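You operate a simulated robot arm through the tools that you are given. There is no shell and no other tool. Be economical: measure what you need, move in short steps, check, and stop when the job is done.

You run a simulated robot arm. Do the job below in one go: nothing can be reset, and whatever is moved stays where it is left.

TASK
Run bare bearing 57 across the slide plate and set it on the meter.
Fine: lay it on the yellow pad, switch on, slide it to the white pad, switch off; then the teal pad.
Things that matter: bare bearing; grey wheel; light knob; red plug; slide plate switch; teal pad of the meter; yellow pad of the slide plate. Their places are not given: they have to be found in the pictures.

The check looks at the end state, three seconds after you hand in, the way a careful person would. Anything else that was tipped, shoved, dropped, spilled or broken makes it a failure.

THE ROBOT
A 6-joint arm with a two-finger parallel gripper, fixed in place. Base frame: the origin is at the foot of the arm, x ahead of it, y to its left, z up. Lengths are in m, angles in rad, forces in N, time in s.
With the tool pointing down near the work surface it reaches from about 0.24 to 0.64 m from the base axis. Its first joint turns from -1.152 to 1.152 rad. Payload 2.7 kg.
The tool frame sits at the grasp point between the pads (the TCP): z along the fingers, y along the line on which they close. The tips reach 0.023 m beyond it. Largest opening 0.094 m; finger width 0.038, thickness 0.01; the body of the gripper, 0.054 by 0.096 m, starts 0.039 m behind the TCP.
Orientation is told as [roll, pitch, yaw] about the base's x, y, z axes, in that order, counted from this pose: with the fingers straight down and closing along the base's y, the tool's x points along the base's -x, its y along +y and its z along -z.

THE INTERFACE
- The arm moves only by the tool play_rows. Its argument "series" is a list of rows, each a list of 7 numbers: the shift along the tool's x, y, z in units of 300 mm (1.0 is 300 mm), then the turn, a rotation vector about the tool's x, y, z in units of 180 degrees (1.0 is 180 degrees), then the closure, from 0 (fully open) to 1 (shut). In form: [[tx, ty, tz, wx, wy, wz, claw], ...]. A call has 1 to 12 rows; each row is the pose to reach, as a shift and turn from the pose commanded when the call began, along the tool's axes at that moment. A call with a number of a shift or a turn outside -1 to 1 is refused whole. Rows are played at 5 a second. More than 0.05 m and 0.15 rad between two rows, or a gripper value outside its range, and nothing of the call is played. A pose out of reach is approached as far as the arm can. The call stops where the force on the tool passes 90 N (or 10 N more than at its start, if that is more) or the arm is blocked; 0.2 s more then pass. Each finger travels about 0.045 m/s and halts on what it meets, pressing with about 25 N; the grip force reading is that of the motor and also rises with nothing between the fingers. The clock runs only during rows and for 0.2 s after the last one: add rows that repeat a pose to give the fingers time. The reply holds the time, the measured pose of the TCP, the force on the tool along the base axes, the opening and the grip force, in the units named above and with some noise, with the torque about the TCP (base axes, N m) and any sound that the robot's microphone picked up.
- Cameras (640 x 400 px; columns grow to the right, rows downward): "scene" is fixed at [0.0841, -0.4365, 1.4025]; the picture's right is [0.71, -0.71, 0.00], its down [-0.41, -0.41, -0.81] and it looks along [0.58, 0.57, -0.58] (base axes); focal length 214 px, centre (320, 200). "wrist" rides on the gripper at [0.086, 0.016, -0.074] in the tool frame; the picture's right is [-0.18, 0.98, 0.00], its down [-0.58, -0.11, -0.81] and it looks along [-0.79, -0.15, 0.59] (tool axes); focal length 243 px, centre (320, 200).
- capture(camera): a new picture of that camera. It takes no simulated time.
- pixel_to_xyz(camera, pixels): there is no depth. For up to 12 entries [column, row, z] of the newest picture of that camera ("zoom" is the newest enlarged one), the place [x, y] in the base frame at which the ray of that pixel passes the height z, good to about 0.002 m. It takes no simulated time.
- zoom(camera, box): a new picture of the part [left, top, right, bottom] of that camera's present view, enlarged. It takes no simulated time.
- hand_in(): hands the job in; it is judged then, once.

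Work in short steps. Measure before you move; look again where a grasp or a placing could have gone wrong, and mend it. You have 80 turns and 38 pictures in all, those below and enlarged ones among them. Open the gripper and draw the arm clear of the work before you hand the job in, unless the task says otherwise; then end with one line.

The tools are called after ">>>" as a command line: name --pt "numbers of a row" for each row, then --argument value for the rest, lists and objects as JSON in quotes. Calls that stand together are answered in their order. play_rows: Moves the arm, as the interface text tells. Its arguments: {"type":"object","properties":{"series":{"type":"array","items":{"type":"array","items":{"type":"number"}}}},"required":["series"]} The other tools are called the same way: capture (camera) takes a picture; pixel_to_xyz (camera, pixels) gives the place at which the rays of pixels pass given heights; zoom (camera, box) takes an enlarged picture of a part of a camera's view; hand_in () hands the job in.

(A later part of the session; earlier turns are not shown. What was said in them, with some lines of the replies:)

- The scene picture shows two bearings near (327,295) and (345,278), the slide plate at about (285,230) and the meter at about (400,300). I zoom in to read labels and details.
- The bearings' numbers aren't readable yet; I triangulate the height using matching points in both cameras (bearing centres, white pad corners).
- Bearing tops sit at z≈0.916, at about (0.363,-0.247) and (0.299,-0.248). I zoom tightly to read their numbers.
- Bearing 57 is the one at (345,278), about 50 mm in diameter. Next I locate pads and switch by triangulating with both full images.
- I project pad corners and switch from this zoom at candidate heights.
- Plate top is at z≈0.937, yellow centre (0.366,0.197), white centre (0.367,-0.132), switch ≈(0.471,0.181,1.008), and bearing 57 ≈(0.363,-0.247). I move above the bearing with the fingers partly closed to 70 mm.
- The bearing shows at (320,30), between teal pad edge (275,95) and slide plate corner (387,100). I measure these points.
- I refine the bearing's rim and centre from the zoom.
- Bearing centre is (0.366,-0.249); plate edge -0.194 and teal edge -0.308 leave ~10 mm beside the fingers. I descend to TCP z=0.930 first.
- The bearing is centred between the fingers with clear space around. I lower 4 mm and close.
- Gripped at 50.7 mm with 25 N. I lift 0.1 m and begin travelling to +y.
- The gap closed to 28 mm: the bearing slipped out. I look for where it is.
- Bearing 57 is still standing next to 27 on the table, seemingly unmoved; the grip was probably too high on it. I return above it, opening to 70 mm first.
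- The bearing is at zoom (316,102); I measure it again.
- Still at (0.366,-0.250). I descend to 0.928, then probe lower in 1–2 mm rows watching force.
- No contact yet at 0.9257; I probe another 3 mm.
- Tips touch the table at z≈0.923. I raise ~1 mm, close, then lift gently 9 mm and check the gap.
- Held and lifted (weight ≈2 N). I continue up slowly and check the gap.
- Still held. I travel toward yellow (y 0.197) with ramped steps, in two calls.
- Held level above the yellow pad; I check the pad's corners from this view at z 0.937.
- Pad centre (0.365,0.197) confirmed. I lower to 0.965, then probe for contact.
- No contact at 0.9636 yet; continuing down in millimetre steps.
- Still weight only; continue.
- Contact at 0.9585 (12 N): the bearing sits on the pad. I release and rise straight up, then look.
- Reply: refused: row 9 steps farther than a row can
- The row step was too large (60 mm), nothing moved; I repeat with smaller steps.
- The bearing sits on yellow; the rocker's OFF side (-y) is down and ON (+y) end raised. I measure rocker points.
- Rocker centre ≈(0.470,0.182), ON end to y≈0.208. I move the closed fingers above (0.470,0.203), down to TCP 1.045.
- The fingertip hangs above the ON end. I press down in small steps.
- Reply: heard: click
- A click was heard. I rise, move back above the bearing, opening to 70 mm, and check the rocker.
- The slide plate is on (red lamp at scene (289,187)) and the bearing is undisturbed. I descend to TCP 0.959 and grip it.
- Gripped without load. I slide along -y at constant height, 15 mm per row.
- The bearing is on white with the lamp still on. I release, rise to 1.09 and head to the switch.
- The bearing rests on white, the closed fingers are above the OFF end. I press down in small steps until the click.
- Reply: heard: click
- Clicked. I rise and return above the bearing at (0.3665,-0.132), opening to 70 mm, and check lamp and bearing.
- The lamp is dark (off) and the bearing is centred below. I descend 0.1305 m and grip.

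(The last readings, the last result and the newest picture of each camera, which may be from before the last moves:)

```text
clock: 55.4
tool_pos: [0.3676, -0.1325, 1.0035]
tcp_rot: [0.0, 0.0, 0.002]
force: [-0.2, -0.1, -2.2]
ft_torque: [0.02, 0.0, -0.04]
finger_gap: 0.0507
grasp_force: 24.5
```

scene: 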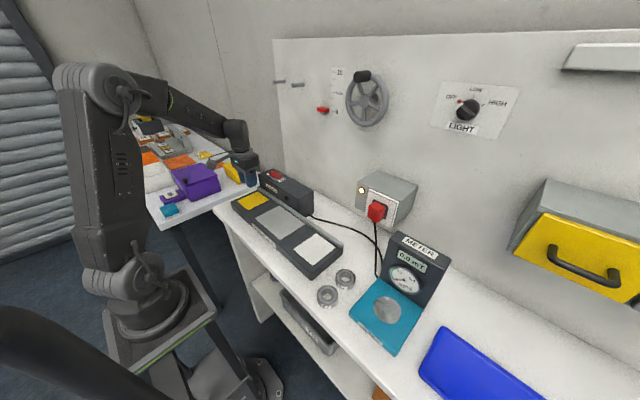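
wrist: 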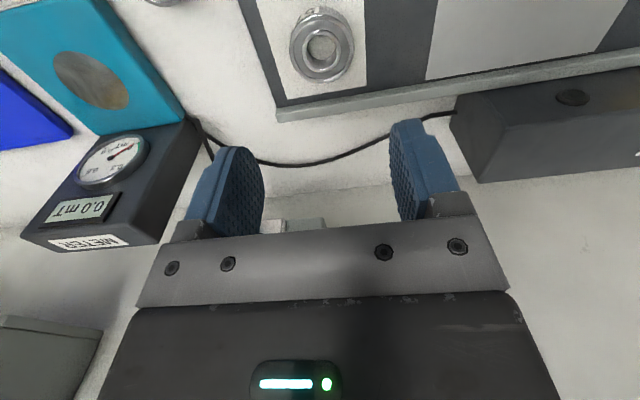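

Held. I compute the pad disc centre from the last wrist picture (disc at about (91,80), edges 53–130, 50–110).

>>> pixel_to_xyz --camera "wrist" --pixels '[[91, 80, 0.918], [53, 68, 0.918], [130, 96, 0.918], [80, 52, 0.918], [106, 110, 0.918], [185, 118, 0.918], [97, 134, 0.918]]'

>>> play_rows --pt "0 -0.03 0 0 0 0 1" --pt "0 -0.09 0 0 0 0 1" --pt "0 -0.16 0 0 0 0 1" --pt "0 -0.24 0 0 0 0 1" --pt "0 -0.32 0 0 0 0 1" --pt "0 -0.38 0 0 0 0 1" --pt "0 -0.42 0 0 0 0 1" --pt "0 -0.43 0 0 0 0 1" --pt "0 -0.43 0 0 0 0 1"

>>> capture --camera "wrist"

```text
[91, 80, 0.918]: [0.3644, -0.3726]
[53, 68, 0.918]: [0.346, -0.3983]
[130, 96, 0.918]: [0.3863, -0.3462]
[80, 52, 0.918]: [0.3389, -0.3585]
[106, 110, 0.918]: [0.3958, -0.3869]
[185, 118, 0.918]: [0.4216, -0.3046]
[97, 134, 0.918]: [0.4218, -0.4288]
```

```text
clock: 57.4
tool_pos: [0.3663, -0.2612, 1.003]
tcp_rot: [0.001, -0.001, 0.002]
force: [0.5, -0.4, -1.9]
ft_torque: [0.01, 0.03, -0.01]
finger_gap: 0.0506
grasp_force: 24.8
```

```text
8 pictures are left
```

wrist: 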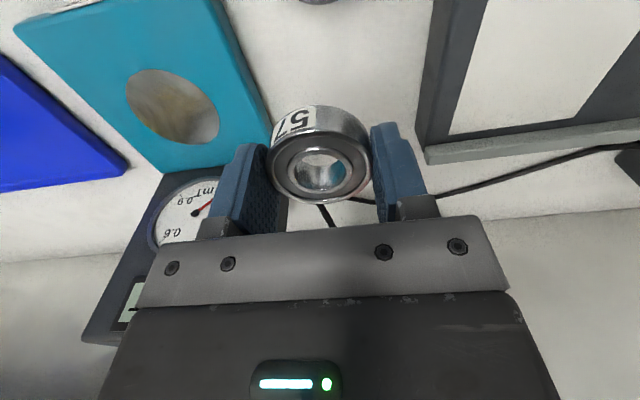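

The disc here spans (126–219, 69–143); I refine its centre at heights 0.915–0.92.

>>> pixel_to_xyz --camera "wrist" --pixels '[[172, 106, 0.918], [126, 95, 0.918], [219, 117, 0.918], [160, 69, 0.918], [188, 143, 0.918], [172, 106, 0.922], [165, 172, 0.918], [271, 138, 0.918]]'

```text
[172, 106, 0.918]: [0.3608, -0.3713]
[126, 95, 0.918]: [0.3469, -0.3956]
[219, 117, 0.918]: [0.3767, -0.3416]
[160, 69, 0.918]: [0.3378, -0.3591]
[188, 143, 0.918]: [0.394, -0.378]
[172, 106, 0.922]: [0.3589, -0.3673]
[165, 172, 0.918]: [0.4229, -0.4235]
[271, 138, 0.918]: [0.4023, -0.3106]
```

Disc centre ≈(0.365,-0.369). I move there and lower to 0.955.

>>> play_rows --pt "0.003 -0.03 0 0 0 0 1" --pt "0.003 -0.09 0 0 0 0 1" --pt "0.003 -0.17 0 0 0 0 1" --pt "0.003 -0.25 0 0 0 0 1" --pt "0.003 -0.31 0 0 0 0 1" --pt "0.003 -0.35 0 0 0 0 1" --pt "0.003 -0.36 0 0 0 0 1" --pt "0.003 -0.36 0.03 0 0 0 1" --pt "0.003 -0.36 0.08 0 0 0 1" --pt "0.003 -0.36 0.13 0 0 0 1" --pt "0.003 -0.36 0.16 0 0 0 1" --pt "0.003 -0.36 0.16 0 0 0 1"

>>> zoom --camera "scene" --box '[330, 220, 470, 360]'

```text
clock: 60.0
tool_pos: [0.3657, -0.3696, 0.9549]
tcp_rot: [0.002, -0.002, 0.003]
force: [0.0, -0.4, -0.8]
ft_torque: [0.02, 0.0, 0.0]
finger_gap: 0.0506
grasp_force: 25.1
```

```text
2.86 times, centred on (400, 290) of scene
```

zoom: 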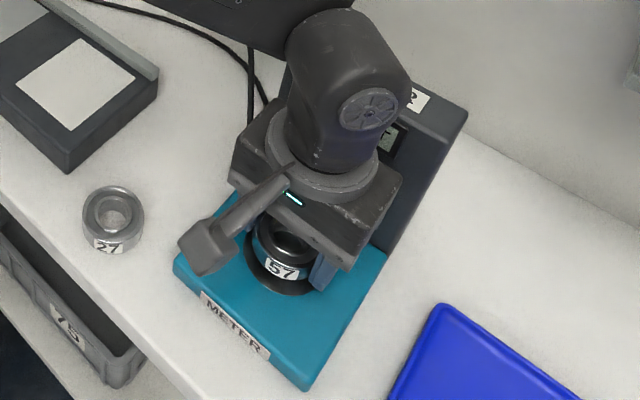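

Alignment over the disc looks right. I lower and probe for contact.

>>> play_rows --pt "0 0 0.012 0 0 0 1" --pt "0 0 0.022 0 0 0 1" --pt "0 0 0.027 0 0 0 1" --pt "0 0 0.027 0 0 0 1"

>>> play_rows --pt "0 0 0.004 0 0 0 1" --pt "0 0 0.007 0 0 0 1" --pt "0 0 0.007 0 0 0 1"

```text
clock: 61.0
tool_pos: [0.3655, -0.3694, 0.9474]
tcp_rot: [0.0, 0.0, 0.002]
force: [0.4, 0.6, -1.5]
ft_torque: [-0.01, -0.01, -0.01]
finger_gap: 0.0508
grasp_force: 24.9
```

```text
clock: 61.8
tool_pos: [0.3663, -0.3699, 0.9445]
tcp_rot: [-0.001, 0.0, 0.004]
force: [0.6, 0.2, -1.0]
ft_torque: [0.0, 0.04, 0.03]
finger_gap: 0.0507
grasp_force: 25.1
```

Only weight so far; continue down in millimetre steps.

>>> play_rows --pt "0 0 0.004 0 0 0 1" --pt "0 0 0.004 0 0 0 1"

>>> play_rows --pt "0 0 0.004 0 0 0 1" --pt "0 0 0.004 0 0 0 1"

```text
clock: 62.4
tool_pos: [0.3661, -0.3696, 0.9445]
tcp_rot: [0.001, 0.001, 0.002]
force: [-0.3, -0.8, -1.9]
ft_torque: [0.0, 0.01, 0.02]
finger_gap: 0.0507
grasp_force: 24.6
```

```text
clock: 63.0
tool_pos: [0.3659, -0.3699, 0.944]
tcp_rot: [-0.002, 0.0, 0.002]
force: [-1.9, 1.2, 3.3]
ft_torque: [0.15, 0.04, 0.07]
finger_gap: 0.0507
grasp_force: 24.8
```

Contact (force turned positive). I release and rise straight up to about 1.09, then back away in -x and look.

>>> play_rows --pt "0 0 0 0 0 0 0.45" --pt "0 0 0 0 0 0 0.25" --pt "0 0 0 0 0 0 0.25" --pt "0 0 0 0 0 0 0.25" --pt "0 0 -0.05 0 0 0 0.25" --pt "0 0 -0.16 0 0 0 0.25" --pt "0 0 -0.3 0 0 0 0.25" --pt "0 0 -0.45 0 0 0 0.25" --pt "0 0 -0.6 0 0 0 0.25" --pt "0 0 -0.75 0 0 0 0.25" --pt "0 0 -0.85 0 0 0 0.25" --pt "0 0 -0.85 0 0 0 0.25"

>>> play_rows --pt "0 0.14 0 0 0 0 0.1" --pt "0 0.28 0 0 0 0 0" --pt "0 0.42 0 0 0 0 0" --pt "0 0.56 0 0 0 0 0" --pt "0 0.7 0 0 0 0 0" --pt "0 0.84 0 0 0 0 0" --pt "0 0.98 0 0 0 0 0"

>>> capture --camera "scene"

>>> zoom --camera "scene" --box '[310, 220, 450, 360]'

```text
clock: 65.6
tool_pos: [0.3653, -0.3689, 1.1976]
tcp_rot: [0.0, 0.0, 0.003]
force: [0.1, -0.6, -1.1]
ft_torque: [0.01, 0.0, 0.04]
finger_gap: 0.0706
grasp_force: 0.1
```

```text
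clock: 67.2
tool_pos: [0.3654, -0.0745, 1.1982]
tcp_rot: [-0.002, 0.001, 0.0]
force: [0.3, 0.5, 0.2]
ft_torque: [-0.02, 0.01, -0.01]
finger_gap: 0.0941
grasp_force: 0.0
```

```text
6 pictures are left
```

scene: 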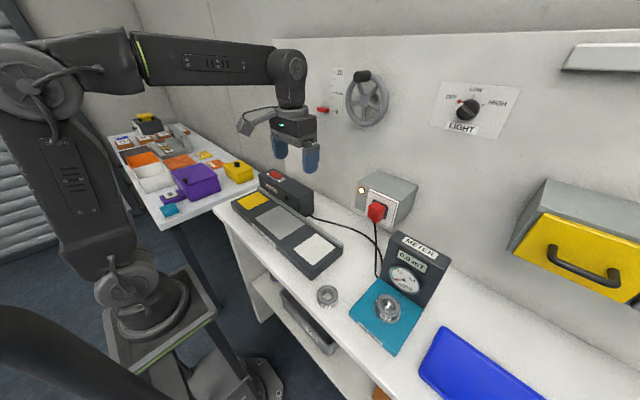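

```text
2.86 times, centred on (380, 290) of scene
```

zoom: 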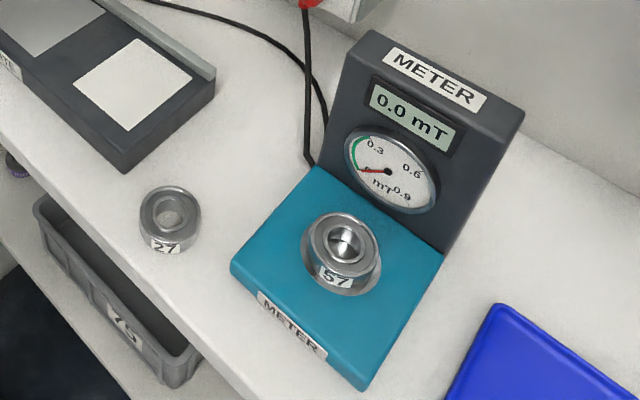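

Bearing 57 is on the disc of the teal pad, the meter reads 0.0 mT, the switch is off, bearing 27 is unmoved, and the arm is clear and open. I hand in.

>>> hand_in

```text
The job is handed in.
```

Bearing 57 went across the slide plate from yellow to white with the switch on, the switch is off again, and the bearing now rests on the meter's teal pad, which reads 0.0 mT. On the first pick-up it slipped out of the grip, but it stayed upright on the table next to bearing 27, and nothing else moved.
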